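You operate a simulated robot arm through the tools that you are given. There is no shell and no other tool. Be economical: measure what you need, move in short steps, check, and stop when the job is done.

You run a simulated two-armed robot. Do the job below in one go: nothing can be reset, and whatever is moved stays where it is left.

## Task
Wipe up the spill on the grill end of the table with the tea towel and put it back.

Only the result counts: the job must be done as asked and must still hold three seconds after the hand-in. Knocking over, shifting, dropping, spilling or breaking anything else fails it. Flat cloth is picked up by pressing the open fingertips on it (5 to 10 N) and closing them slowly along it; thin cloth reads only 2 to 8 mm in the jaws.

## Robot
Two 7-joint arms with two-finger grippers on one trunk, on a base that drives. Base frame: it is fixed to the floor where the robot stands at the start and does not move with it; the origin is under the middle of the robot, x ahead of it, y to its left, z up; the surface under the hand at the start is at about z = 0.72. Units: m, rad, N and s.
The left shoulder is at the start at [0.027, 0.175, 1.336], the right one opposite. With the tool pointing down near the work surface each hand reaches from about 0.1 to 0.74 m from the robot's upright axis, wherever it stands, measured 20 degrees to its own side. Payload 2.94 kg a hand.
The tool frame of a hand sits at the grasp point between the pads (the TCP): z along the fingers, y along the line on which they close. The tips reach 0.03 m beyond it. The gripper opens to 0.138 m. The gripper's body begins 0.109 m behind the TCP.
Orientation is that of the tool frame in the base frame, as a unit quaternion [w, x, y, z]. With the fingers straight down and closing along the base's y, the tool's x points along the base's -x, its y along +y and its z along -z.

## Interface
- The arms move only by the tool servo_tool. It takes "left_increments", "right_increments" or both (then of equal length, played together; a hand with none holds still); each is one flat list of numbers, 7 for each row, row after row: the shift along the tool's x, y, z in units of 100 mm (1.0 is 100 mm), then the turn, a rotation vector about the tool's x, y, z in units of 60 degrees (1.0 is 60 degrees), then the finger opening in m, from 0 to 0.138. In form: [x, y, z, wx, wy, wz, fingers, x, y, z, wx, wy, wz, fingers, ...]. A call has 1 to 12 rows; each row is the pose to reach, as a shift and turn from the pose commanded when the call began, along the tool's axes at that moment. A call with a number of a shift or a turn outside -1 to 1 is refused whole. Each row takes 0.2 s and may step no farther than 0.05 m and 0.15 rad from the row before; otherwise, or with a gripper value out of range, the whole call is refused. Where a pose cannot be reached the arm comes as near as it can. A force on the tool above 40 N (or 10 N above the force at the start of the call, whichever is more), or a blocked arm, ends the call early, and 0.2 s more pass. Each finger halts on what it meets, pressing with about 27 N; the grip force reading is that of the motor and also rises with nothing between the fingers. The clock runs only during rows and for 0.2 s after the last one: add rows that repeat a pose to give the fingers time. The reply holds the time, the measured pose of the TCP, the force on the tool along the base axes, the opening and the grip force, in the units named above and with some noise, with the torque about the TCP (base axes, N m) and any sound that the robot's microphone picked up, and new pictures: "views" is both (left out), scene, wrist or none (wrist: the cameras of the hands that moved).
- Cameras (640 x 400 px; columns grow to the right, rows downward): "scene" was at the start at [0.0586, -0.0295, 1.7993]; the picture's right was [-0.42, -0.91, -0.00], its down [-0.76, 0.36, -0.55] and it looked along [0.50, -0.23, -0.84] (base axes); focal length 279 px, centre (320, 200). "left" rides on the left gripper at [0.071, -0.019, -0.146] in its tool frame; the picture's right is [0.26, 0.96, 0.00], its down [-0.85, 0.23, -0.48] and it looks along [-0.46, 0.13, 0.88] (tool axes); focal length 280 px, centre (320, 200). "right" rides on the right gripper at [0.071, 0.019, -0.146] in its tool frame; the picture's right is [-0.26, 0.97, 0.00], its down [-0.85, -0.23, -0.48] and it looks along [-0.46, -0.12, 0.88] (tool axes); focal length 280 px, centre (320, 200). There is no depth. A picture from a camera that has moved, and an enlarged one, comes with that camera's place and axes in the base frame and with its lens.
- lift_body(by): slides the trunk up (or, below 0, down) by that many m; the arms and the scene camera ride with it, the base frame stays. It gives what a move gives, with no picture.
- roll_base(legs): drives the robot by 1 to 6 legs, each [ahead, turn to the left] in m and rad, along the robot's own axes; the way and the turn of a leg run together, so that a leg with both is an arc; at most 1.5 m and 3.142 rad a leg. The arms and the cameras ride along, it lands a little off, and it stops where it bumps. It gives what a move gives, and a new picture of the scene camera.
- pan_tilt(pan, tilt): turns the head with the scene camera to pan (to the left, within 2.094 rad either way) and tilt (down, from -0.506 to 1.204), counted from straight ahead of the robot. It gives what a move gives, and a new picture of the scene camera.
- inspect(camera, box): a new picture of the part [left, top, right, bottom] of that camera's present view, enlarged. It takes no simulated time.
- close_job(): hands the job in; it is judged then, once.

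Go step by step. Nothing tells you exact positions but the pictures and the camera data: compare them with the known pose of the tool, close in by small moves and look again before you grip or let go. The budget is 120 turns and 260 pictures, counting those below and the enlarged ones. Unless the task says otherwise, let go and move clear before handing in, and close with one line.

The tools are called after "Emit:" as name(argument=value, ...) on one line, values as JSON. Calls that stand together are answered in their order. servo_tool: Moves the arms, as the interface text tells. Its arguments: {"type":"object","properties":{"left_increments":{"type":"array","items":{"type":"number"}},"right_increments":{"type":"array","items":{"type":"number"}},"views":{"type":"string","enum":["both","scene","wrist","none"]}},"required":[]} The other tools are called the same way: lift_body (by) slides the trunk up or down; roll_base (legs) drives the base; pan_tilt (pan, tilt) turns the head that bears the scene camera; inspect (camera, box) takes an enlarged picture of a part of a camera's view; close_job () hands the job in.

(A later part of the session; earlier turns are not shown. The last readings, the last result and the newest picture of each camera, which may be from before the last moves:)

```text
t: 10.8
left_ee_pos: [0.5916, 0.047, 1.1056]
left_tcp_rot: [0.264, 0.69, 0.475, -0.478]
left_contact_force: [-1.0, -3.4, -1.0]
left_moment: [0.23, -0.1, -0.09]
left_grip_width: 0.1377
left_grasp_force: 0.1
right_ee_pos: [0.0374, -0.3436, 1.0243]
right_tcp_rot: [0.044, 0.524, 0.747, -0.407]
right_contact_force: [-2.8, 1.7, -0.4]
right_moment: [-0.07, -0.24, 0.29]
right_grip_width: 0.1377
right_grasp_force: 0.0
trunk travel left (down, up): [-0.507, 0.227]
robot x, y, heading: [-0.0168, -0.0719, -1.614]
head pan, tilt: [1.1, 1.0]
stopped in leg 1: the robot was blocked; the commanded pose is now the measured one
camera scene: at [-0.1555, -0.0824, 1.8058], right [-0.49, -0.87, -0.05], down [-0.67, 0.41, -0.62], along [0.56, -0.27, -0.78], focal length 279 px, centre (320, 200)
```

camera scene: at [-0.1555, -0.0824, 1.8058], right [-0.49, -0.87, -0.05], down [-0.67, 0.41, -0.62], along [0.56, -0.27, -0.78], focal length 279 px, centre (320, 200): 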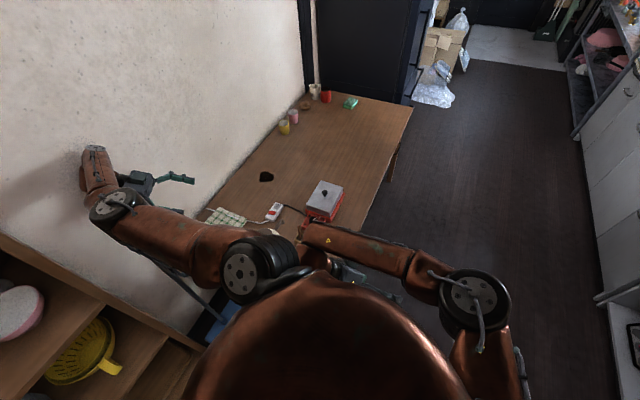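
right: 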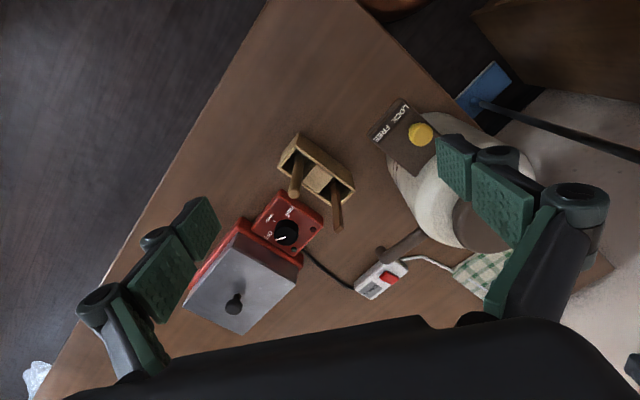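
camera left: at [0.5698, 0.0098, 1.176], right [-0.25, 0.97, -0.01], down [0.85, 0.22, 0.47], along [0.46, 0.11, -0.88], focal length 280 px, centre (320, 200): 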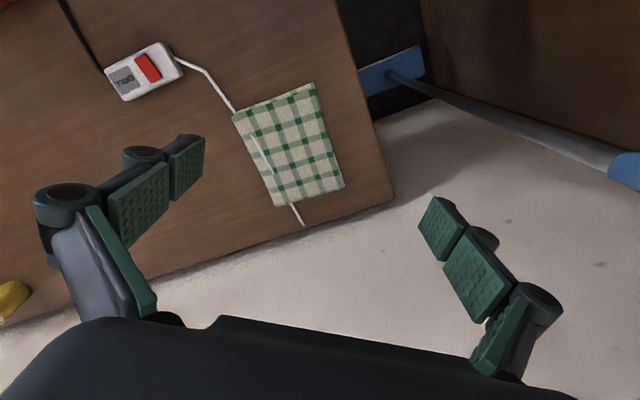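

Freed from the shelf. Now turn right to take the left arm off the wall.

Emit:
roll_base(legs=[[0.0, -0.4]])

```text
t: 11.5
left_ee_pos: [0.5958, 0.0541, 1.0583]
left_tcp_rot: [0.149, 0.741, 0.475, -0.45]
left_contact_force: [-0.7, 2.2, -6.2]
left_moment: [-0.65, 0.41, 0.19]
left_grip_width: 0.1378
left_grasp_force: 0.0
right_ee_pos: [0.1009, -0.395, 1.0149]
right_tcp_rot: [0.036, 0.477, 0.772, -0.418]
right_contact_force: [2.8, -1.9, -2.4]
right_moment: [-0.05, 0.32, -0.31]
right_grip_width: 0.1381
right_grasp_force: 0.1
trunk travel left (down, up): [-0.507, 0.227]
robot x, y, heading: [-0.0204, -0.0379, -1.484]
head pan, tilt: [1.1, 1.0]
stopped in leg 1: the robot was blocked; the commanded pose is now the measured one
camera scene: at [-0.1531, -0.0948, 1.8066], right [-0.38, -0.92, -0.06], down [-0.71, 0.33, -0.62], along [0.59, -0.19, -0.79], focal length 279 px, centre (320, 200)
```

scene: 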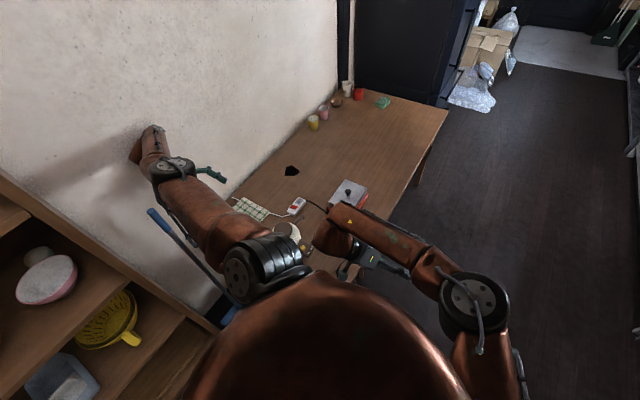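

The arm is past the mop and only the wrist bulge touches the wall. Pull the left hand away from the wall.

Emit:
servo_tool(left_increments=[-0.2, -0.05, 0.3, 0, 0, 0, 0.138, -0.4, -0.1, 0.6, 0, 0, 0, 0.138, -0.6, -0.15, 0.9, 0, 0, 0, 0.138], views="scene")

```text
t: 11.8
left_ee_pos: [0.563, 0.0699, 0.9556]
left_tcp_rot: [0.065, 0.696, 0.498, -0.514]
left_contact_force: [-1.3, -1.8, 0.6]
left_moment: [0.09, -0.16, -0.01]
left_grip_width: 0.1381
left_grasp_force: 0.3
right_ee_pos: [0.1349, -0.4505, 1.0192]
right_tcp_rot: [0.013, 0.479, 0.751, -0.454]
right_contact_force: [-1.9, -1.6, 3.9]
right_moment: [0.39, -0.3, 0.01]
right_grip_width: 0.1381
right_grasp_force: 0.0
trunk travel left (down, up): [-0.507, 0.227]
robot x, y, heading: [-0.022, -0.0539, -1.517]
head pan, tilt: [1.1, 1.0]
stopped in row 1 (left hand): the arm was blocked; the commanded pose is now the measured one
camera scene: at [-0.0905, -0.0917, 1.8048], right [-0.4, -0.91, -0.04], down [-0.73, 0.35, -0.59], along [0.56, -0.21, -0.8], focal length 279 px, centre (320, 200)
```

scene: 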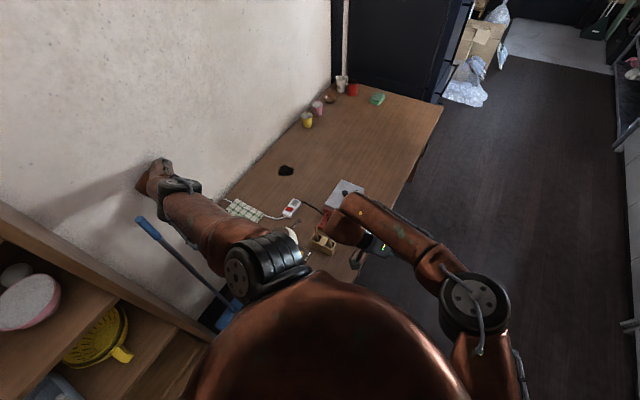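

Emit:
roll_base(legs=[[0.0, -0.3]])

Emit:
inspect(camera="left", box=[0, 0, 640, 400])

Emit:
inspect(camera="right", box=[0, 0, 640, 400])

```text
t: 12.6
left_ee_pos: [0.5651, 0.0571, 0.8912]
left_tcp_rot: [0.03, 0.683, 0.497, -0.534]
left_contact_force: [-7.4, 0.7, 7.7]
left_moment: [0.33, -1.02, 0.42]
left_grip_width: 0.1381
left_grasp_force: 0.1
right_ee_pos: [0.1496, -0.542, 1.0333]
right_tcp_rot: [-0.045, 0.469, 0.733, -0.491]
right_contact_force: [-4.7, -5.5, 3.6]
right_moment: [0.5, -0.47, -0.09]
right_grip_width: 0.1377
right_grasp_force: 0.0
trunk travel left (down, up): [-0.507, 0.227]
robot x, y, heading: [-0.0206, -0.0529, -1.521]
head pan, tilt: [1.1, 1.0]
stopped in leg 1: the robot was blocked; the commanded pose is now the measured one
camera scene: at [-0.044, -0.0843, 1.8046], right [-0.41, -0.91, -0.03], down [-0.74, 0.35, -0.58], along [0.53, -0.22, -0.82], focal length 279 px, centre (320, 200)
```

scene: 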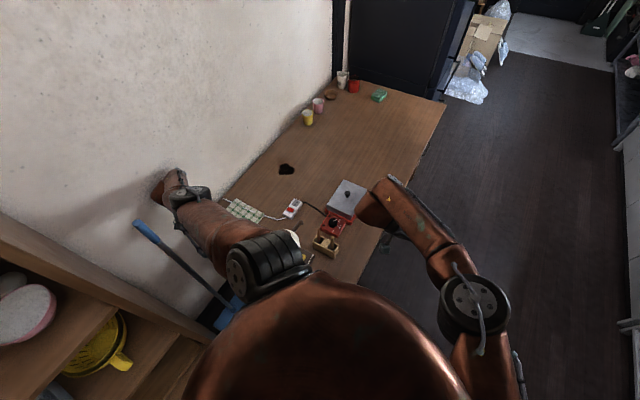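

```text
1.00 times, centred on (320, 200) of left (not enlarged: the box is as wide or as high as the picture)
camera zoom: at [0.6485, 0.1946, 0.9087], right [0.67, -0.32, -0.67], down [0.55, -0.39, 0.74], along [-0.5, -0.86, -0.09], focal length 280 px, centre (320, 200)
```

zoom: 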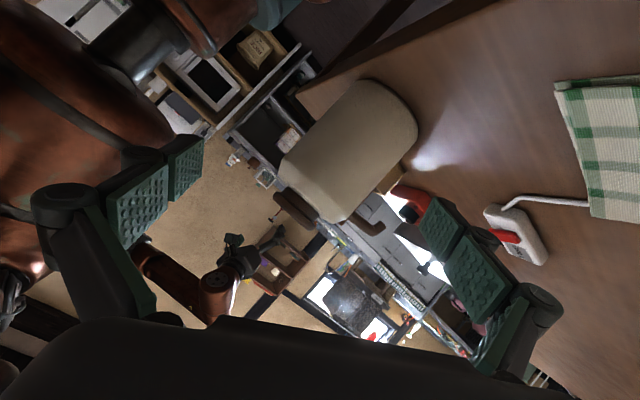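

```text
1.00 times, centred on (320, 200) of right (not enlarged: the box is as wide or as high as the picture)
camera zoom: at [0.1994, -0.3903, 1.0664], right [0.77, -0.12, -0.63], down [0.57, -0.32, 0.75], along [-0.29, -0.94, -0.18], focal length 280 px, centre (320, 200)
```

zoom: 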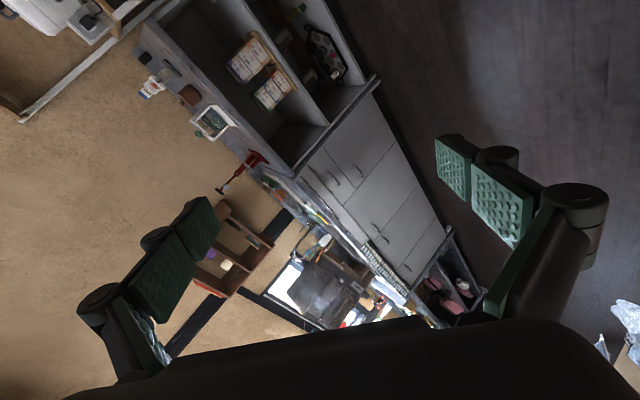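

The robot is nearly upright now. Left hand is low and slanted near the kettle; raise it straight up a little.

Emit:
servo_tool(left_increments=[-0.15, -0.1, -0.09, 0, 0, 0, 0.138, -0.3, -0.2, -0.17, 0, 0, 0, 0.138, -0.46, -0.29, -0.26, 0, 0, 0, 0.138], views="none")

```text
t: 12.9
left_ee_pos: [0.5803, 0.0322, 0.879]
left_tcp_rot: [0.04, 0.675, 0.498, -0.543]
left_contact_force: [-0.7, 0.8, 0.4]
left_moment: [0.0, -0.03, 0.06]
left_grip_width: 0.1381
left_grasp_force: 0.2
right_ee_pos: [0.1452, -0.5896, 1.0377]
right_tcp_rot: [-0.072, 0.479, 0.72, -0.497]
right_contact_force: [0.0, -0.6, -0.3]
right_moment: [0.02, -0.04, 0.01]
right_grip_width: 0.1381
right_grasp_force: 0.1
trunk travel left (down, up): [-0.507, 0.227]
robot x, y, heading: [-0.019, -0.0523, -1.522]
head pan, tilt: [1.1, 1.0]
stopped in row 1 (left hand): the arm was blocked; the commanded pose is now the measured one
```

Emit:
inspect(camera="scene", box=[100, 140, 356, 300])

Emit:
inspect(camera="left", box=[0, 0, 640, 400])

```text
2.50 times, centred on (228, 220) of scene
camera zoom: at [-0.0227, -0.0842, 1.8032], right [-0.41, -0.91, -0.02], down [-0.75, 0.35, -0.57], along [0.52, -0.22, -0.82], focal length 697 px, centre (550, 150)
```

zoom: 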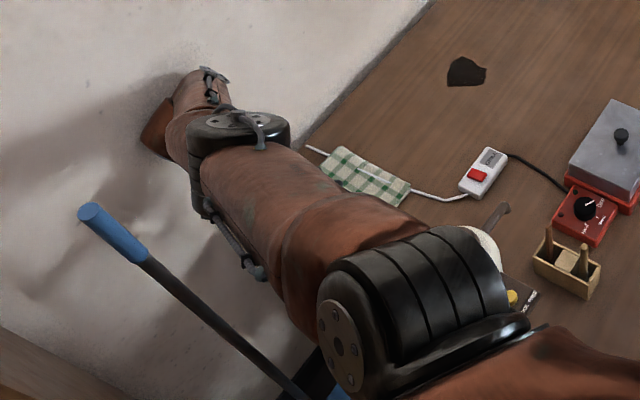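

```text
1.00 times, centred on (320, 200) of left (not enlarged: the box is as wide or as high as the picture)
camera zoom: at [0.6615, 0.173, 0.8929], right [0.67, -0.32, -0.67], down [0.57, -0.37, 0.74], along [-0.48, -0.87, -0.06], focal length 280 px, centre (320, 200)
```

zoom: 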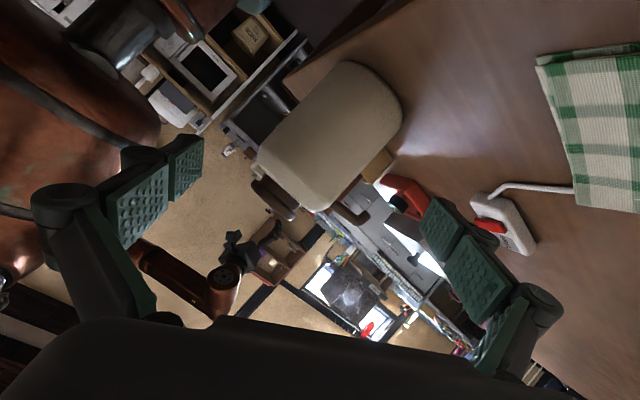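

Emit:
roll_base(legs=[[0.0, -0.15]])

```text
t: 13.6
left_ee_pos: [0.5875, 0.0172, 0.8589]
left_tcp_rot: [0.029, 0.66, 0.501, -0.559]
left_contact_force: [-0.5, 0.0, -0.2]
left_moment: [0.01, -0.03, -0.04]
left_grip_width: 0.1378
left_grasp_force: 0.0
right_ee_pos: [0.092, -0.6657, 1.0612]
right_tcp_rot: [-0.123, 0.533, 0.66, -0.515]
right_contact_force: [-0.4, -1.0, 0.2]
right_moment: [0.03, -0.07, -0.03]
right_grip_width: 0.1379
right_grasp_force: 0.0
trunk travel left (down, up): [-0.507, 0.227]
robot x, y, heading: [-0.021, -0.053, -1.532]
head pan, tilt: [1.1, 1.0]
stopped in leg 1: the robot was blocked; the commanded pose is now the measured one
camera scene: at [0.0035, -0.083, 1.8013], right [-0.42, -0.91, -0.01], down [-0.75, 0.36, -0.56], along [0.51, -0.22, -0.83], focal length 279 px, centre (320, 200)
```

scene: 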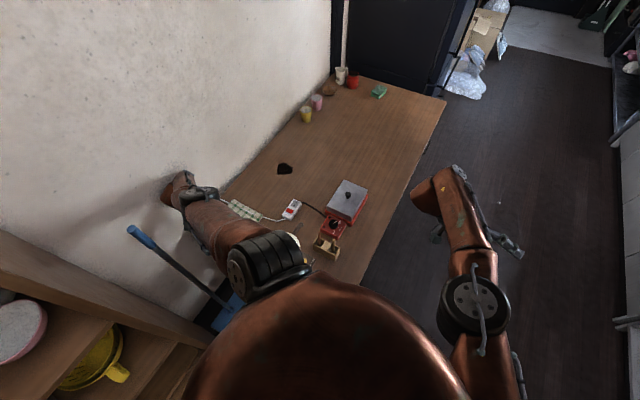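

Upright now. Lift the left hand slightly away from the wall.

Emit:
servo_tool(left_increments=[-0.1, -0.05, 0.02, 0, 0, 0, 0.138, -0.2, -0.1, 0.03, 0, 0, 0, 0.138, -0.3, -0.15, 0.05, 0, 0, 0, 0.138, -0.45, -0.2, 0.07, 0, 0, 0, 0.138, -0.6, -0.3, 0.1, 0, 0, 0, 0.138], views="scene")

```text
t: 14.2
left_ee_pos: [0.5932, 0.0062, 0.8587]
left_tcp_rot: [0.028, 0.649, 0.498, -0.575]
left_contact_force: [-0.9, 4.5, 7.4]
left_moment: [0.36, -0.37, 0.05]
left_grip_width: 0.1378
left_grasp_force: 0.0
right_ee_pos: [0.1022, -0.6587, 1.0507]
right_tcp_rot: [-0.133, 0.524, 0.663, -0.517]
right_contact_force: [-0.6, -2.8, 1.1]
right_moment: [0.1, -0.07, -0.23]
right_grip_width: 0.1373
right_grasp_force: 0.0
trunk travel left (down, up): [-0.507, 0.227]
robot x, y, heading: [-0.0247, -0.0538, -1.532]
head pan, tilt: [1.1, 1.0]
stopped in row 2 (right hand): the arm was blocked; the commanded pose is now the measured one
camera scene: at [0.0165, -0.0833, 1.8005], right [-0.42, -0.91, -0.01], down [-0.76, 0.35, -0.55], along [0.5, -0.22, -0.83], focal length 279 px, centre (320, 200)
```

scene: 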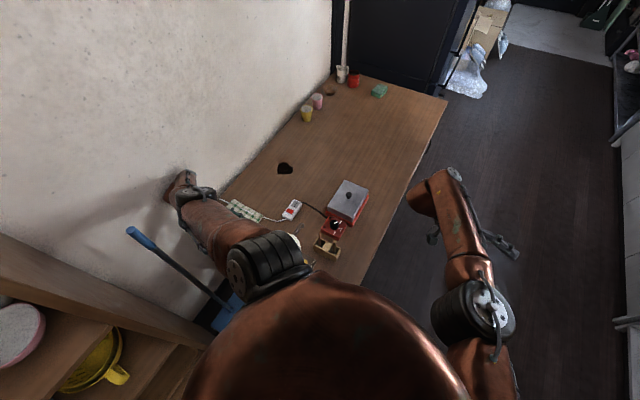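

Emit:
servo_tool(left_increments=[0, 0, 0, 0, 0, 0, 0.138, 0, 0, 0, 0, 0, 0, 0.138, 0, 0, 0, 0, 0, 0, 0.138, 0, 0, 0, 0, 0, 0, 0.138], views="none")

```text
t: 15.2
left_ee_pos: [0.5905, 0.0074, 0.8579]
left_tcp_rot: [0.028, 0.651, 0.495, -0.574]
left_contact_force: [0.1, -0.1, 0.3]
left_moment: [0.0, -0.01, 0.0]
left_grip_width: 0.1378
left_grasp_force: 0.0
right_ee_pos: [0.1323, -0.6337, 1.0419]
right_tcp_rot: [-0.114, 0.503, 0.686, -0.514]
right_contact_force: [-0.9, 0.4, 0.8]
right_moment: [0.0, 0.02, -0.02]
right_grip_width: 0.138
right_grasp_force: 0.2
trunk travel left (down, up): [-0.507, 0.227]
robot x, y, heading: [-0.0202, -0.0514, -1.534]
head pan, tilt: [1.1, 1.0]
```

Settled. Now a slow lift of the left hand.

Emit:
servo_tool(left_increments=[-0.05, -0.03, 0, 0, 0, 0, 0.138, -0.12, -0.06, 0.0, 0, 0, 0, 0.138, -0.2, -0.1, 0.0, 0, 0, 0, 0.138, -0.28, -0.15, 0.0, 0, 0, 0, 0.138, -0.36, -0.2, 0, 0, 0, 0, 0.138, -0.45, -0.25, 0, 0, 0, 0, 0.138], views="scene")

```text
t: 16.6
left_ee_pos: [0.5932, 0.0012, 0.9033]
left_tcp_rot: [0.026, 0.65, 0.497, -0.574]
left_contact_force: [-0.1, -0.2, -0.9]
left_moment: [0.0, 0.05, 0.02]
left_grip_width: 0.1381
left_grasp_force: 0.1
right_ee_pos: [0.1411, -0.629, 1.0445]
right_tcp_rot: [-0.116, 0.502, 0.684, -0.517]
right_contact_force: [-0.2, -0.3, -0.5]
right_moment: [0.0, 0.02, 0.02]
right_grip_width: 0.138
right_grasp_force: 0.2
trunk travel left (down, up): [-0.507, 0.227]
robot x, y, heading: [-0.0226, -0.0512, -1.526]
head pan, tilt: [1.1, 1.0]
camera scene: at [0.0397, -0.077, 1.7989], right [-0.42, -0.91, 0.0], down [-0.76, 0.35, -0.54], along [0.49, -0.22, -0.84], focal length 279 px, centre (320, 200)
```

scene: 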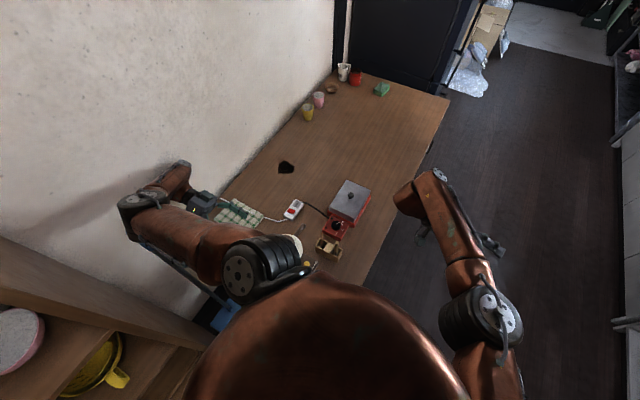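

Control is restored, robot upright, nothing disturbed. Plan: go round to the open long side of the table and work sideways with the left arm; first raise the left hand.

Emit:
servo_tool(left_increments=[-0.1, -0.07, -0.04, 0, 0, 0, 0.138, -0.2, -0.14, -0.08, 0, 0, 0, 0.138, -0.3, -0.2, -0.12, 0, 0, 0, 0.138, -0.45, -0.3, -0.18, 0, 0, 0, 0.138, -0.6, -0.4, -0.25, 0, 0, 0, 0.138, -0.75, -0.5, -0.3, 0, 0, 0, 0.138, -0.9, -0.6, -0.36, 0, 0, 0, 0.138], views="scene")

```text
t: 18.2
left_ee_pos: [0.5932, -0.0011, 1.0158]
left_tcp_rot: [0.025, 0.651, 0.497, -0.573]
left_contact_force: [0.6, 0.8, -0.4]
left_moment: [-0.01, 0.02, -0.01]
left_grip_width: 0.1379
left_grasp_force: 0.0
right_ee_pos: [0.1397, -0.6293, 1.043]
right_tcp_rot: [-0.116, 0.502, 0.683, -0.518]
right_contact_force: [-0.3, 0.4, 0.3]
right_moment: [-0.02, 0.02, 0.02]
right_grip_width: 0.1382
right_grasp_force: 0.0
trunk travel left (down, up): [-0.507, 0.227]
robot x, y, heading: [-0.019, -0.053, -1.529]
head pan, tilt: [1.1, 1.0]
camera scene: at [0.0402, -0.0769, 1.7988], right [-0.42, -0.91, 0.0], down [-0.76, 0.35, -0.54], along [0.49, -0.22, -0.84], focal length 279 px, centre (320, 200)
```

scene: 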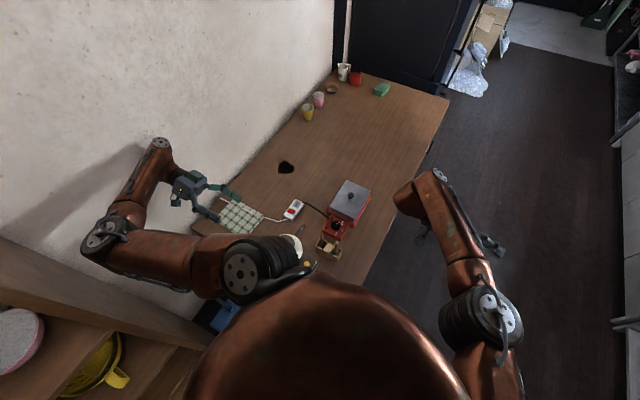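

Now turn right, swinging the left arm clear of shelf and wall.

Emit:
roll_base(legs=[[0, -0.5]])

```text
t: 20.0
left_ee_pos: [0.5411, -0.3063, 1.0145]
left_tcp_rot: [-0.119, 0.754, 0.317, -0.562]
left_contact_force: [-0.3, 0.5, 1.4]
left_moment: [0.01, 0.02, -0.05]
left_grip_width: 0.1383
left_grasp_force: 0.0
right_ee_pos: [-0.1583, -0.6336, 1.0447]
right_tcp_rot: [-0.243, 0.657, 0.535, -0.472]
right_contact_force: [0.2, 0.0, 0.0]
right_moment: [0.0, -0.02, -0.03]
right_grip_width: 0.138
right_grasp_force: 0.2
trunk travel left (down, up): [-0.507, 0.227]
robot x, y, heading: [-0.0213, -0.0518, -2.037]
head pan, tilt: [1.1, 1.0]
camera scene: at [0.0232, -0.1025, 1.7987], right [-0.81, -0.59, 0.0], down [-0.5, 0.68, -0.54], along [0.32, -0.44, -0.84], focal length 279 px, centre (320, 200)
```

scene: 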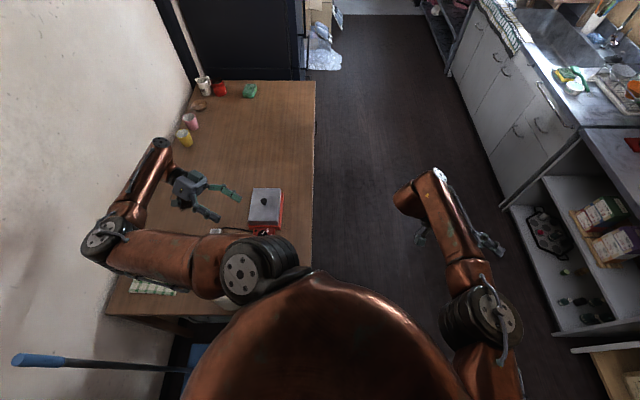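

Turning works freely now. Drive out into the aisle.

Emit:
roll_base(legs=[[0, -0.25], [0.3, 0]])

```text
t: 22.9
left_ee_pos: [0.2677, -0.6628, 1.0148]
left_tcp_rot: [-0.184, 0.786, 0.228, -0.544]
left_contact_force: [0.3, -0.5, 0.3]
left_moment: [0.03, -0.01, -0.04]
left_grip_width: 0.138
left_grasp_force: 0.0
right_ee_pos: [-0.4877, -0.8199, 1.0446]
right_tcp_rot: [-0.295, 0.714, 0.457, -0.441]
right_contact_force: [0.8, -0.1, -0.3]
right_moment: [0.0, 0.03, -0.03]
right_grip_width: 0.138
right_grasp_force: 0.1
trunk travel left (down, up): [-0.507, 0.227]
robot x, y, heading: [-0.222, -0.2858, -2.271]
head pan, tilt: [1.1, 1.0]
camera scene: at [-0.1889, -0.3458, 1.7986], right [-0.92, -0.39, 0.0], down [-0.32, 0.78, -0.54], along [0.21, -0.5, -0.84], focal length 279 px, centre (320, 200)
```

scene: 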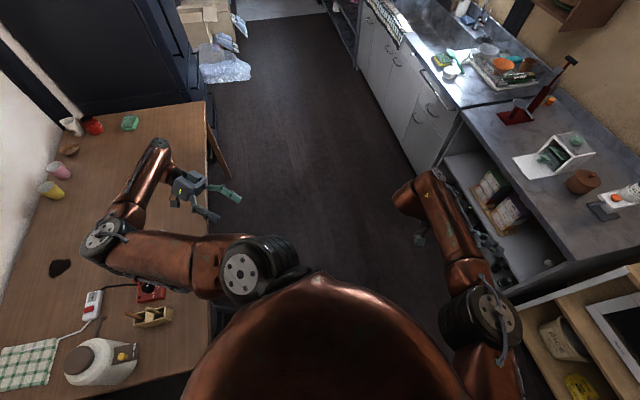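

Now turn to face along the table and drive up beside it.

Emit:
roll_base(legs=[[0, 1.35], [0.5, 0]])

```text
t: 26.6
left_ee_pos: [0.3029, 0.0082, 0.9456]
left_tcp_rot: [0.189, 0.567, 0.61, -0.52]
left_contact_force: [8.6, -5.1, 1.7]
left_moment: [0.41, 0.3, -1.21]
left_grip_width: 0.1375
left_grasp_force: 0.1
right_ee_pos: [0.1144, -0.879, 0.9897]
right_tcp_rot: [-0.009, 0.412, 0.725, -0.551]
right_contact_force: [-0.1, -2.6, 2.3]
right_moment: [0.35, -0.18, -0.13]
right_grip_width: 0.1368
right_grasp_force: 0.1
trunk travel left (down, up): [-0.507, 0.227]
robot x, y, heading: [-0.1951, -0.2918, -1.201]
head pan, tilt: [1.1, 1.0]
stopped in leg 1: the robot was blocked; the commanded pose is now the measured one
camera scene: at [-0.0701, -0.4367, 1.8044], right [-0.11, -0.99, -0.08], down [-0.85, 0.13, -0.5], along [0.51, 0.01, -0.86], focal length 279 px, centre (320, 200)
```

scene: 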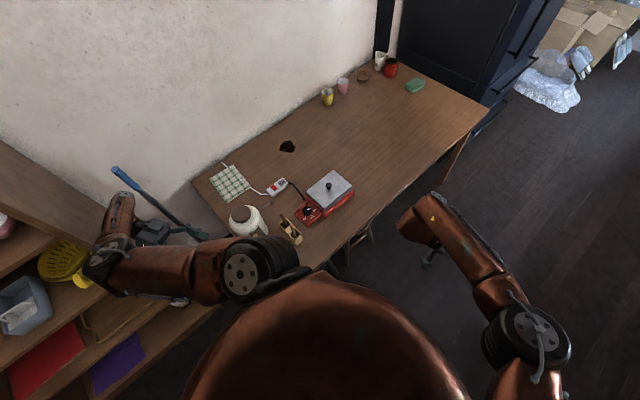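

The left elbow touched the shelf; back off by turning right at once.

Emit:
roll_base(legs=[[0.0, -0.35]])

```text
t: 27.3
left_ee_pos: [0.2978, 0.0338, 0.8773]
left_tcp_rot: [0.281, 0.619, 0.515, -0.522]
left_contact_force: [0.3, 2.0, 0.0]
left_moment: [-0.01, 0.04, 0.07]
left_grip_width: 0.1378
left_grasp_force: 0.5
right_ee_pos: [0.1279, -0.7292, 1.0271]
right_tcp_rot: [0.098, 0.397, 0.731, -0.546]
right_contact_force: [-0.1, -1.3, -0.3]
right_moment: [0.12, 0.07, -0.15]
right_grip_width: 0.1376
right_grasp_force: 0.1
trunk travel left (down, up): [-0.507, 0.227]
robot x, y, heading: [-0.1973, -0.2876, -1.199]
head pan, tilt: [1.1, 1.0]
stopped in leg 1: the robot was blocked; the commanded pose is now the measured one
camera scene: at [-0.095, -0.3538, 1.8021], right [-0.1, -0.99, -0.04], down [-0.85, 0.1, -0.52], along [0.52, -0.02, -0.85], focal length 279 px, centre (320, 200)
```

scene: 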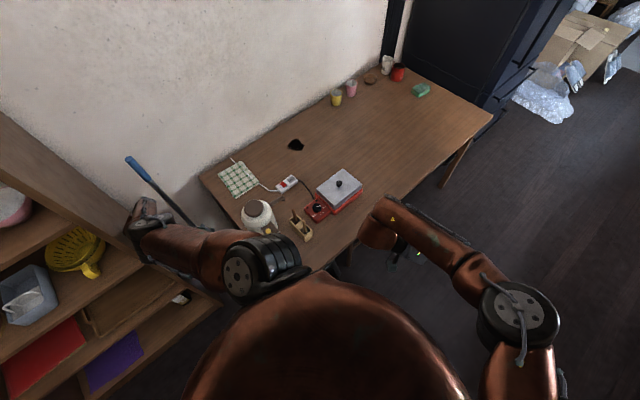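

Emit:
servo_tool(left_increments=[0, 0, 0, 0, 0, 0, 0.138, 0, 0, 0, 0, 0, 0, 0.138, 0, 0, 0, 0, 0, 0, 0.138, 0, 0, 0, 0, 0, 0, 0.138], views="scene")

Emit:
inspect(camera="scene", box=[60, 120, 316, 280])

Emit:
inspect(camera="left", box=[0, 0, 640, 400])

```text
t: 27.7
left_ee_pos: [0.3054, 0.0369, 0.8729]
left_tcp_rot: [0.295, 0.633, 0.506, -0.506]
left_contact_force: [0.2, 4.5, 4.8]
left_moment: [0.39, -0.34, 0.49]
left_grip_width: 0.1378
left_grasp_force: 0.0
right_ee_pos: [0.1068, -0.7035, 1.0393]
right_tcp_rot: [0.105, 0.402, 0.72, -0.556]
right_contact_force: [0.3, -3.0, -0.7]
right_moment: [0.04, 0.07, -0.14]
right_grip_width: 0.138
right_grasp_force: 0.1
trunk travel left (down, up): [-0.507, 0.227]
robot x, y, heading: [-0.1971, -0.2865, -1.218]
head pan, tilt: [1.1, 1.0]
stopped in row 1 (left hand): the arm was blocked; the commanded pose is now the measured one
camera scene: at [-0.11, -0.3338, 1.8007], right [-0.12, -0.99, -0.02], down [-0.84, 0.11, -0.53], along [0.53, -0.04, -0.85], focal length 279 px, centre (320, 200)
```

scene: 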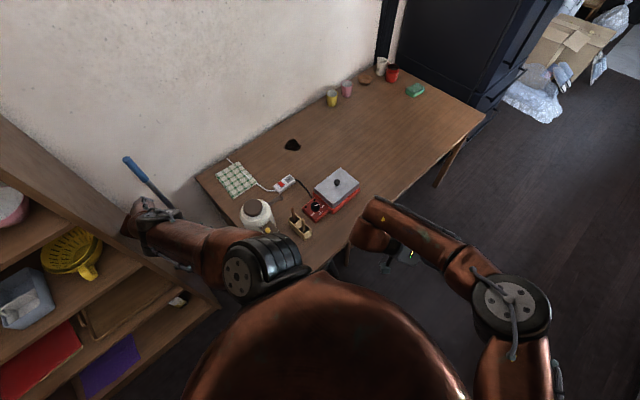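

```text
2.50 times, centred on (188, 200) of scene
camera zoom: at [-0.11, -0.3338, 1.8007], right [-0.12, -0.99, -0.02], down [-0.84, 0.11, -0.53], along [0.53, -0.04, -0.85], focal length 697 px, centre (650, 200)
```

zoom: 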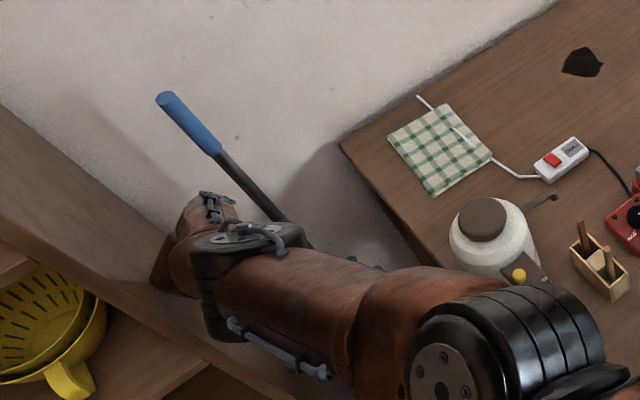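

```text
1.00 times, centred on (320, 200) of left (not enlarged: the box is as wide or as high as the picture)
camera zoom: at [0.3356, 0.1948, 0.8542], right [0.9, -0.21, -0.38], down [0.4, 0.06, 0.91], along [-0.17, -0.97, 0.14], focal length 280 px, centre (320, 200)
```

zoom: 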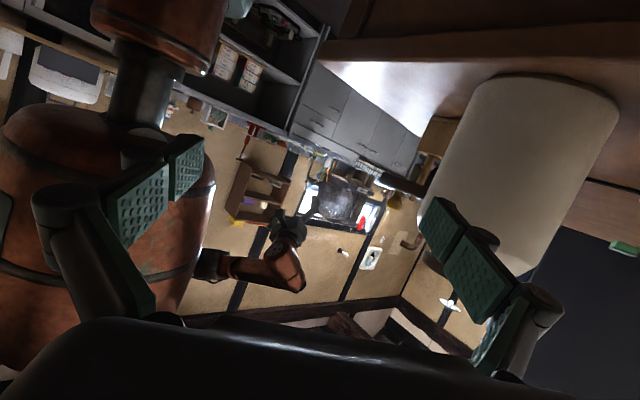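

Emit:
servo_tool(left_increments=[0, 0, 0, 0, 0, 0, 0.138, 0, 0, 0, 0, 0, 0, 0.138, 0, 0, 0, 0, 0, 0, 0.138], views="none")

```text
t: 28.4
left_ee_pos: [0.3163, 0.0436, 0.8782]
left_tcp_rot: [0.311, 0.648, 0.489, -0.494]
left_contact_force: [13.6, -4.1, 7.5]
left_moment: [0.87, -0.17, -1.3]
left_grip_width: 0.1379
left_grasp_force: 0.0
right_ee_pos: [0.1122, -0.6986, 1.0408]
right_tcp_rot: [0.124, 0.417, 0.719, -0.541]
right_contact_force: [0.3, -3.7, -0.4]
right_moment: [0.1, 0.04, -0.14]
right_grip_width: 0.1377
right_grasp_force: 0.2
trunk travel left (down, up): [-0.507, 0.227]
robot x, y, heading: [-0.1994, -0.2884, -1.241]
head pan, tilt: [1.1, 1.0]
stopped in row 3 (right hand): the arm was blocked; the commanded pose is now the measured one
```

Emit:
servo_tool(left_increments=[0, 0, 0, 0, 0, 0, 0.138, 0, 0, 0, 0, 0, 0, 0.138, 0, 0, 0, 0, 0, 0, 0.138], views="none")

```text
t: 28.7
left_ee_pos: [0.3075, 0.0698, 0.894]
left_tcp_rot: [0.295, 0.723, 0.43, -0.453]
left_contact_force: [72.7, -60.6, -16.9]
left_moment: [-0.38, 2.02, -7.79]
left_grip_width: 0.1379
left_grasp_force: 0.9
right_ee_pos: [0.0751, -0.6968, 1.0533]
right_tcp_rot: [0.11, 0.464, 0.699, -0.532]
right_contact_force: [6.8, -4.7, 0.2]
right_moment: [0.31, 0.27, -0.83]
right_grip_width: 0.1373
right_grasp_force: 0.1
trunk travel left (down, up): [-0.507, 0.227]
robot x, y, heading: [-0.2026, -0.2584, -1.356]
head pan, tilt: [1.1, 1.0]
stopped in row 1 (right hand): the arm was blocked; the commanded pose is now the measured one
```

Emit:
roll_base(legs=[[0.05, -0.2]])

```text
t: 29.5
left_ee_pos: [0.2851, 0.0722, 0.8622]
left_tcp_rot: [0.267, 0.744, 0.426, -0.44]
left_contact_force: [-19.2, 17.5, 7.8]
left_moment: [-0.51, -1.7, 3.24]
left_grip_width: 0.138
left_grasp_force: 0.0
right_ee_pos: [0.0495, -0.6325, 1.071]
right_tcp_rot: [0.149, 0.458, 0.694, -0.536]
right_contact_force: [-1.2, 2.1, -4.8]
right_moment: [-0.59, 0.05, 0.2]
right_grip_width: 0.1373
right_grasp_force: 0.0
trunk travel left (down, up): [-0.507, 0.227]
robot x, y, heading: [-0.2055, -0.2542, -1.564]
head pan, tilt: [1.1, 1.0]
stopped in leg 1: the robot was blocked; the commanded pose is now the measured one
camera scene: at [-0.0202, -0.3464, 1.7986], right [-0.45, -0.89, 0.0], down [-0.78, 0.4, -0.47], along [0.42, -0.21, -0.88], focal length 279 px, centre (320, 200)
```

scene: 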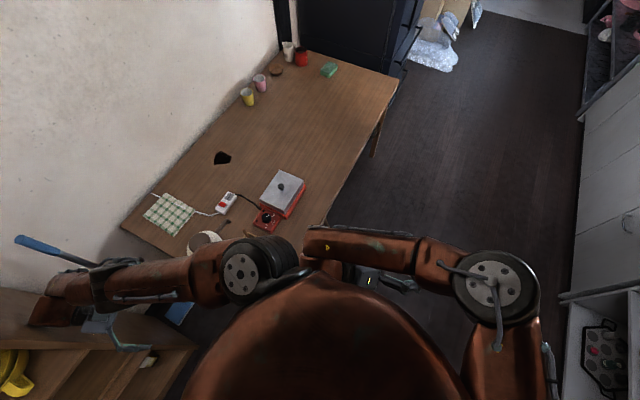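

Emit:
roll_base(legs=[[0.1, -0.2]])

Emit:
inspect(camera="scene", box=[0, 200, 320, 400])

Emit:
inspect(camera="left", box=[0, 0, 640, 400])

```text
t: 30.2
left_ee_pos: [0.2485, 0.0464, 0.8407]
left_tcp_rot: [0.307, 0.762, 0.34, -0.457]
left_contact_force: [2.9, -3.6, -1.2]
left_moment: [0.01, 0.15, -0.41]
left_grip_width: 0.1372
left_grasp_force: 0.1
right_ee_pos: [-0.0839, -0.6024, 1.1156]
right_tcp_rot: [0.158, 0.594, 0.559, -0.556]
right_contact_force: [1.0, -1.9, -1.8]
right_moment: [-0.07, 0.12, -0.25]
right_grip_width: 0.1371
right_grasp_force: 0.1
trunk travel left (down, up): [-0.507, 0.227]
robot x, y, heading: [-0.1919, -0.186, -1.879]
head pan, tilt: [1.1, 1.0]
stopped in leg 1: the robot was blocked; the commanded pose is now the measured one
camera scene: at [-0.0154, -0.2824, 1.796], right [-0.7, -0.71, 0.03], down [-0.63, 0.61, -0.48], along [0.32, -0.36, -0.88], focal length 279 px, centre (320, 200)
```

scene: 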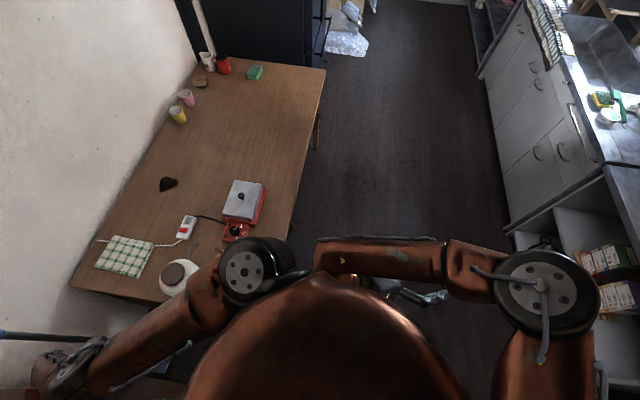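

```text
2.00 times, centred on (160, 300) of scene
camera zoom: at [-0.0154, -0.2824, 1.796], right [-0.7, -0.71, 0.03], down [-0.63, 0.61, -0.48], along [0.32, -0.36, -0.88], focal length 558 px, centre (640, 0)
```

zoom: 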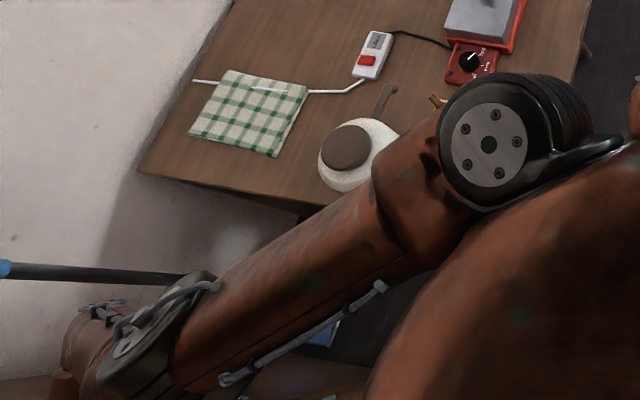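

```text
1.00 times, centred on (320, 200) of left (not enlarged: the box is as wide or as high as the picture)
camera zoom: at [0.3288, 0.1877, 0.8307], right [0.86, -0.5, -0.09], down [0.12, 0.03, 0.99], along [-0.49, -0.87, 0.09], focal length 280 px, centre (320, 200)
```

zoom: 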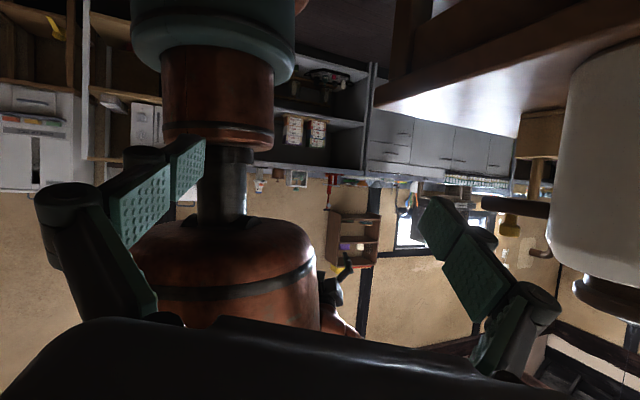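

The left hand must be raised above kettle height before turning further; lift it slowly.

Emit:
servo_tool(left_increments=[-0.1, 0.02, -0.05, 0, 0, 0, 0.138, -0.25, 0.04, -0.1, 0, 0, 0, 0.138, -0.4, 0.07, -0.17, 0, 0, 0, 0.138, -0.55, 0.1, -0.24, 0, 0, 0, 0.138, -0.7, 0.12, -0.3, 0, 0, 0, 0.138, -0.9, 0.16, -0.39, 0, 0, 0, 0.138], views="none")

```text
t: 30.6
left_ee_pos: [0.2077, 0.0292, 0.8368]
left_tcp_rot: [0.323, 0.77, 0.304, -0.458]
left_contact_force: [-1.5, -5.0, 0.0]
left_moment: [0.16, -0.03, -0.12]
left_grip_width: 0.137
left_grasp_force: 0.0
left hand out of reach, approached as far as the arm can: row 1
right_ee_pos: [-0.1596, -0.608, 1.136]
right_tcp_rot: [0.161, 0.657, 0.476, -0.562]
right_contact_force: [0.5, -3.4, -1.5]
right_moment: [0.0, 0.14, -0.3]
right_grip_width: 0.1375
right_grasp_force: 0.0
trunk travel left (down, up): [-0.507, 0.227]
robot x, y, heading: [-0.1818, -0.1644, -1.971]
head pan, tilt: [1.1, 1.0]
stopped in row 1 (left hand): the arm was blocked; the commanded pose is now the measured one
```

Emit:
servo_tool(right_increments=[0, 0, 0, 0, 0, 0, 0.138, 0, 0, 0, 0, 0, 0, 0.138, 0, 0, 0, 0, 0, 0, 0.138], views="scene")

```text
t: 30.9
left_ee_pos: [0.1831, 0.0218, 0.8351]
left_tcp_rot: [0.324, 0.774, 0.28, -0.466]
left_contact_force: [-2.1, 0.1, -0.3]
left_moment: [0.0, -0.07, 0.17]
left_grip_width: 0.138
left_grasp_force: 0.1
right_ee_pos: [-0.2262, -0.5938, 1.1615]
right_tcp_rot: [0.174, 0.699, 0.389, -0.575]
right_contact_force: [2.1, -2.3, -1.6]
right_moment: [0.01, 0.12, -0.37]
right_grip_width: 0.1376
right_grasp_force: 0.2
trunk travel left (down, up): [-0.507, 0.227]
robot x, y, heading: [-0.1718, -0.1475, -2.064]
head pan, tilt: [1.1, 1.0]
stopped in row 1 (left hand): the arm was blocked; the commanded pose is now the measured one
camera scene: at [-0.0164, -0.2731, 1.7961], right [-0.82, -0.57, 0.03], down [-0.51, 0.72, -0.48], along [0.25, -0.41, -0.88], focal length 279 px, centre (320, 200)
```

scene: 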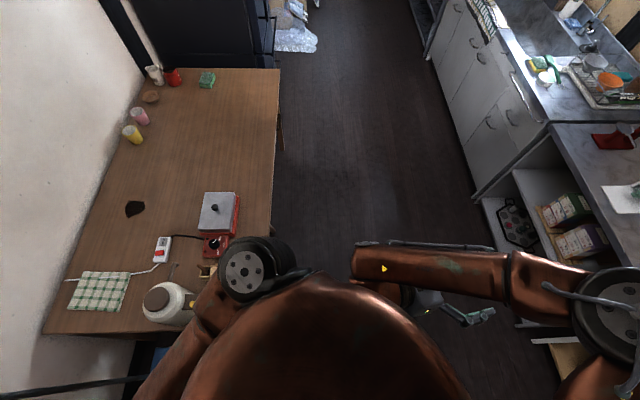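

Emit:
roll_base(legs=[[0.15, -0.1]])

```text
t: 31.6
left_ee_pos: [0.1843, 0.0516, 0.8416]
left_tcp_rot: [0.282, 0.818, 0.242, -0.439]
left_contact_force: [-1.1, -0.6, -0.3]
left_moment: [0.0, 0.02, 0.02]
left_grip_width: 0.1379
left_grasp_force: 0.3
right_ee_pos: [-0.3634, -0.5449, 1.1903]
right_tcp_rot: [0.224, 0.746, 0.266, -0.569]
right_contact_force: [1.3, -0.6, 0.2]
right_moment: [0.03, 0.0, -0.14]
right_grip_width: 0.1378
right_grasp_force: 0.1
trunk travel left (down, up): [-0.507, 0.227]
robot x, y, heading: [-0.1659, -0.1392, -2.124]
head pan, tilt: [1.1, 1.0]
stopped in leg 1: the robot was blocked; the commanded pose is now the measured one
camera scene: at [-0.0437, -0.2484, 1.7984], right [-0.85, -0.52, 0.02], down [-0.46, 0.74, -0.5], along [0.24, -0.44, -0.87], focal length 279 px, centre (320, 200)
```

scene: 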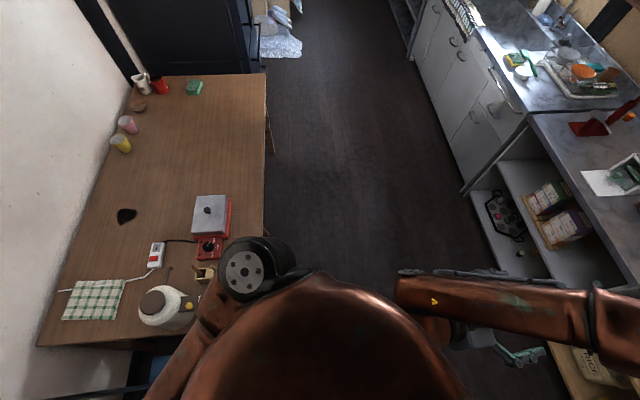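

Emit:
pan_tilt(pan=2.0, tilt=1.1)

Emit:
inspect(camera="left", box=[0, 0, 640, 400])

```text
t: 32.8
left_ee_pos: [0.1397, 0.047, 0.8375]
left_tcp_rot: [0.326, 0.804, 0.227, -0.442]
left_contact_force: [-12.6, -2.9, 0.5]
left_moment: [0.1, -0.55, 0.94]
left_grip_width: 0.1379
left_grasp_force: 0.2
right_ee_pos: [-0.3645, -0.5311, 1.1817]
right_tcp_rot: [0.218, 0.739, 0.304, -0.561]
right_contact_force: [-1.9, -0.1, -0.4]
right_moment: [0.0, -0.1, 0.09]
right_grip_width: 0.1379
right_grasp_force: 0.0
trunk travel left (down, up): [-0.507, 0.227]
robot x, y, heading: [-0.165, -0.1345, -2.129]
head pan, tilt: [2.0, 1.1]
camera scene: at [-0.1077, -0.1464, 1.7923], right [-0.13, -0.99, 0.0], down [-0.88, 0.12, -0.46], along [0.45, -0.06, -0.89], focal length 279 px, centre (320, 200)
```

scene: 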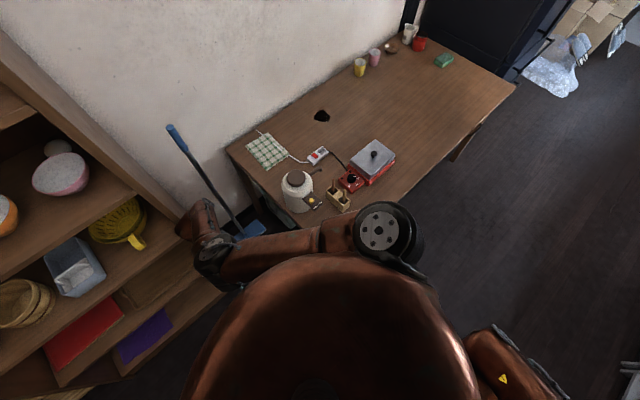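

```text
1.00 times, centred on (320, 200) of left (not enlarged: the box is as wide or as high as the picture)
camera zoom: at [0.2444, 0.1707, 0.8276], right [0.76, -0.64, 0.09], down [-0.01, 0.12, 0.99], along [-0.64, -0.76, 0.09], focal length 280 px, centre (320, 200)
```

zoom: 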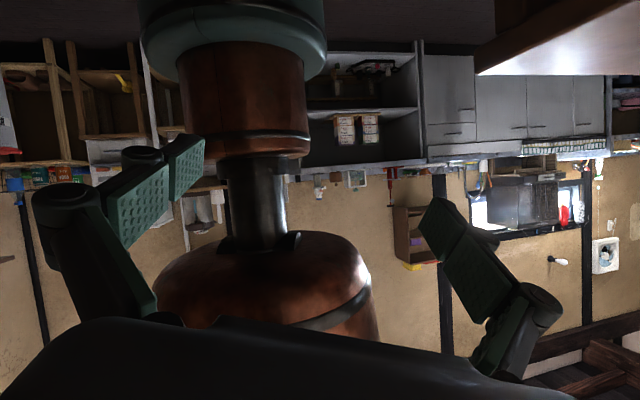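

Calm and upright again. Drive straight away from shelf and table.

Emit:
roll_base(legs=[[0.2, 0]])

```text
t: 34.4
left_ee_pos: [0.048, -0.1107, 0.8394]
left_tcp_rot: [0.31, 0.816, 0.243, -0.424]
left_contact_force: [0.5, 0.0, -0.3]
left_moment: [0.04, 0.0, -0.02]
left_grip_width: 0.1381
left_grasp_force: 0.1
right_ee_pos: [-0.461, -0.7043, 1.181]
right_tcp_rot: [0.221, 0.736, 0.308, -0.56]
right_contact_force: [-0.8, 0.0, 0.6]
right_moment: [-0.02, 0.02, -0.06]
right_grip_width: 0.1379
right_grasp_force: 0.1
trunk travel left (down, up): [-0.507, 0.227]
robot x, y, heading: [-0.2708, -0.3086, -2.121]
head pan, tilt: [2.0, 1.1]
camera scene: at [-0.2058, -0.3147, 1.7921], right [-0.12, -0.99, 0.0], down [-0.88, 0.11, -0.45], along [0.45, -0.05, -0.89], focal length 279 px, centre (320, 200)
```

scene: 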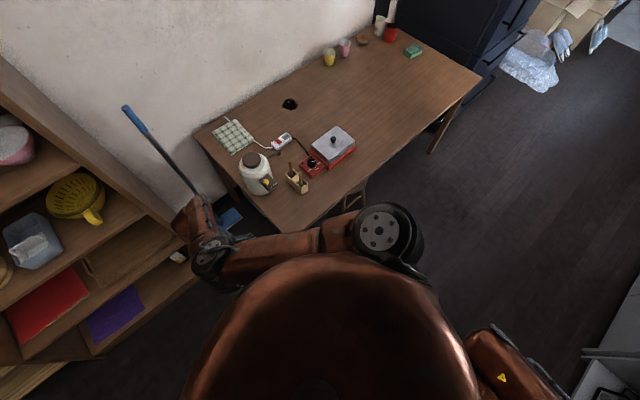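

Free. Everything still stands. Now turn to face along the table in this open area, then drive up beside it.

Emit:
roll_base(legs=[[0, 1.2], [0.5, 0]])

```text
t: 40.4
left_ee_pos: [-0.0335, -0.3411, 0.8392]
left_tcp_rot: [0.493, 0.542, 0.656, -0.18]
left_contact_force: [0.0, -0.1, -0.1]
left_moment: [0.0, 0.01, -0.01]
left_grip_width: 0.1381
left_grasp_force: 0.1
right_ee_pos: [0.3235, -1.0388, 1.1815]
right_tcp_rot: [0.498, 0.438, 0.666, -0.341]
right_contact_force: [0.8, -0.5, -0.5]
right_moment: [0.01, -0.02, 0.01]
right_grip_width: 0.1381
right_grasp_force: 0.2
trunk travel left (down, up): [-0.507, 0.227]
robot x, y, heading: [0.034, -0.7177, -0.929]
head pan, tilt: [2.0, 1.1]
camera scene: at [0.0589, -0.6567, 1.7921], right [0.88, -0.48, 0.0], down [-0.43, -0.78, -0.45], along [0.22, 0.4, -0.89], focal length 279 px, centre (320, 200)
```

scene: 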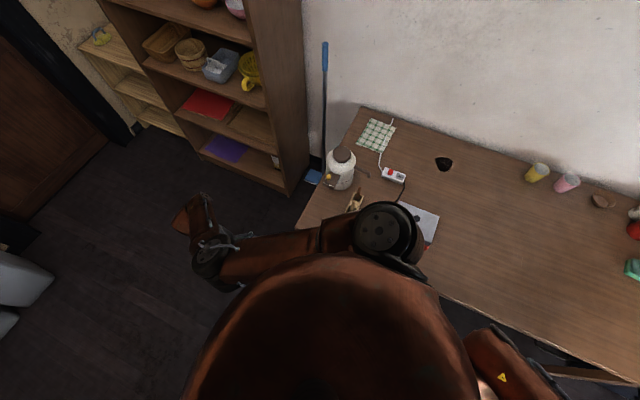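

The robot now stands at the open long side, facing along the table. Next: bring the left hand up and out from behind, stepwise.

Emit:
servo_tool(left_increments=[-0.16, 0.19, -0.12, 0, 0, 0, 0.138, -0.32, 0.38, -0.25, 0, 0, 0, 0.138, -0.49, 0.57, -0.37, 0, 0, 0, 0.138, -0.65, 0.76, -0.5, 0, 0, 0, 0.138], views="scene")

```text
t: 41.4
left_ee_pos: [0.0334, -0.3059, 0.8643]
left_tcp_rot: [0.479, 0.56, 0.652, -0.179]
left_contact_force: [0.3, -0.3, -0.9]
left_moment: [0.01, 0.02, -0.02]
left_grip_width: 0.1379
left_grasp_force: 0.0
left hand out of reach, approached as far as the arm can: row 1, 2, 3, 4
right_ee_pos: [0.325, -1.0381, 1.1811]
right_tcp_rot: [0.499, 0.437, 0.666, -0.341]
right_contact_force: [0.5, -1.1, -0.2]
right_moment: [0.01, 0.0, 0.0]
right_grip_width: 0.1383
right_grasp_force: 0.1
trunk travel left (down, up): [-0.507, 0.227]
robot x, y, heading: [0.0327, -0.7176, -0.932]
head pan, tilt: [2.0, 1.1]
camera scene: at [0.0587, -0.656, 1.7921], right [0.88, -0.48, 0.0], down [-0.43, -0.78, -0.45], along [0.22, 0.4, -0.89], focal length 279 px, centre (320, 200)
```

scene: 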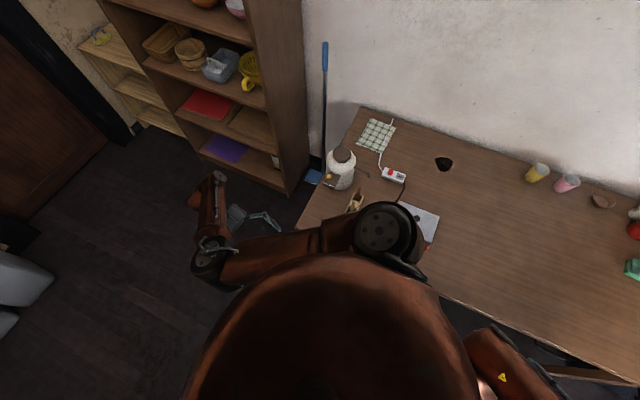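

Emit:
servo_tool(left_increments=[0, 0.12, -0.04, 0.043, 0.123, 0, 0.138, 0, 0.25, -0.08, 0.087, 0.247, 0, 0.138, 0, 0.37, -0.12, 0.13, 0.37, 0, 0.138, 0, 0.5, -0.16, 0.175, 0.495, 0, 0.138, 0, 0.62, -0.2, 0.218, 0.618, 0, 0.138, 0, 0.75, -0.24, 0.262, 0.742, 0, 0.138, 0, 0.87, -0.28, 0.305, 0.865, 0, 0.138, 0, 1, -0.32, 0.35, 0.99, 0, 0.138], views="scene")

```text
t: 43.4
left_ee_pos: [0.2366, -0.1899, 0.9277]
left_tcp_rot: [-0.009, 0.676, 0.736, 0.015]
left_contact_force: [-1.0, 0.1, 0.2]
left_moment: [-0.06, -0.03, 0.02]
left_grip_width: 0.1382
left_grasp_force: 0.1
left hand out of reach, approached as far as the arm can: row 2, 3, 4, 5, 6, 7, 8
right_ee_pos: [0.3239, -1.037, 1.1821]
right_tcp_rot: [0.498, 0.438, 0.666, -0.341]
right_contact_force: [0.1, 0.0, -0.2]
right_moment: [0.02, 0.0, 0.01]
right_grip_width: 0.1379
right_grasp_force: 0.1
trunk travel left (down, up): [-0.507, 0.227]
robot x, y, heading: [0.0328, -0.7156, -0.933]
head pan, tilt: [2.0, 1.1]
stopped in row 8 (left hand): the arm was blocked; the commanded pose is now the measured one
camera scene: at [0.0572, -0.6545, 1.7921], right [0.88, -0.48, 0.0], down [-0.43, -0.78, -0.45], along [0.22, 0.4, -0.89], focal length 279 px, centre (320, 200)
```

scene: 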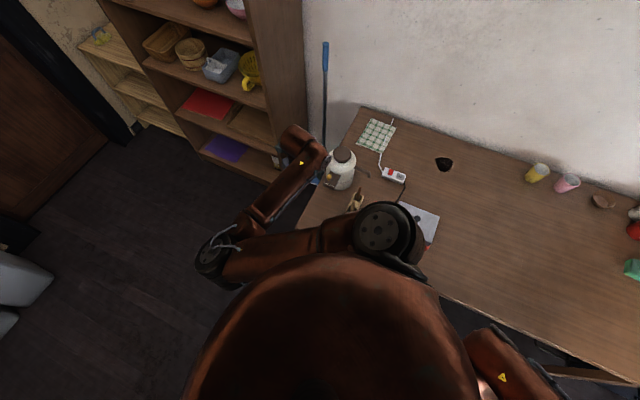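

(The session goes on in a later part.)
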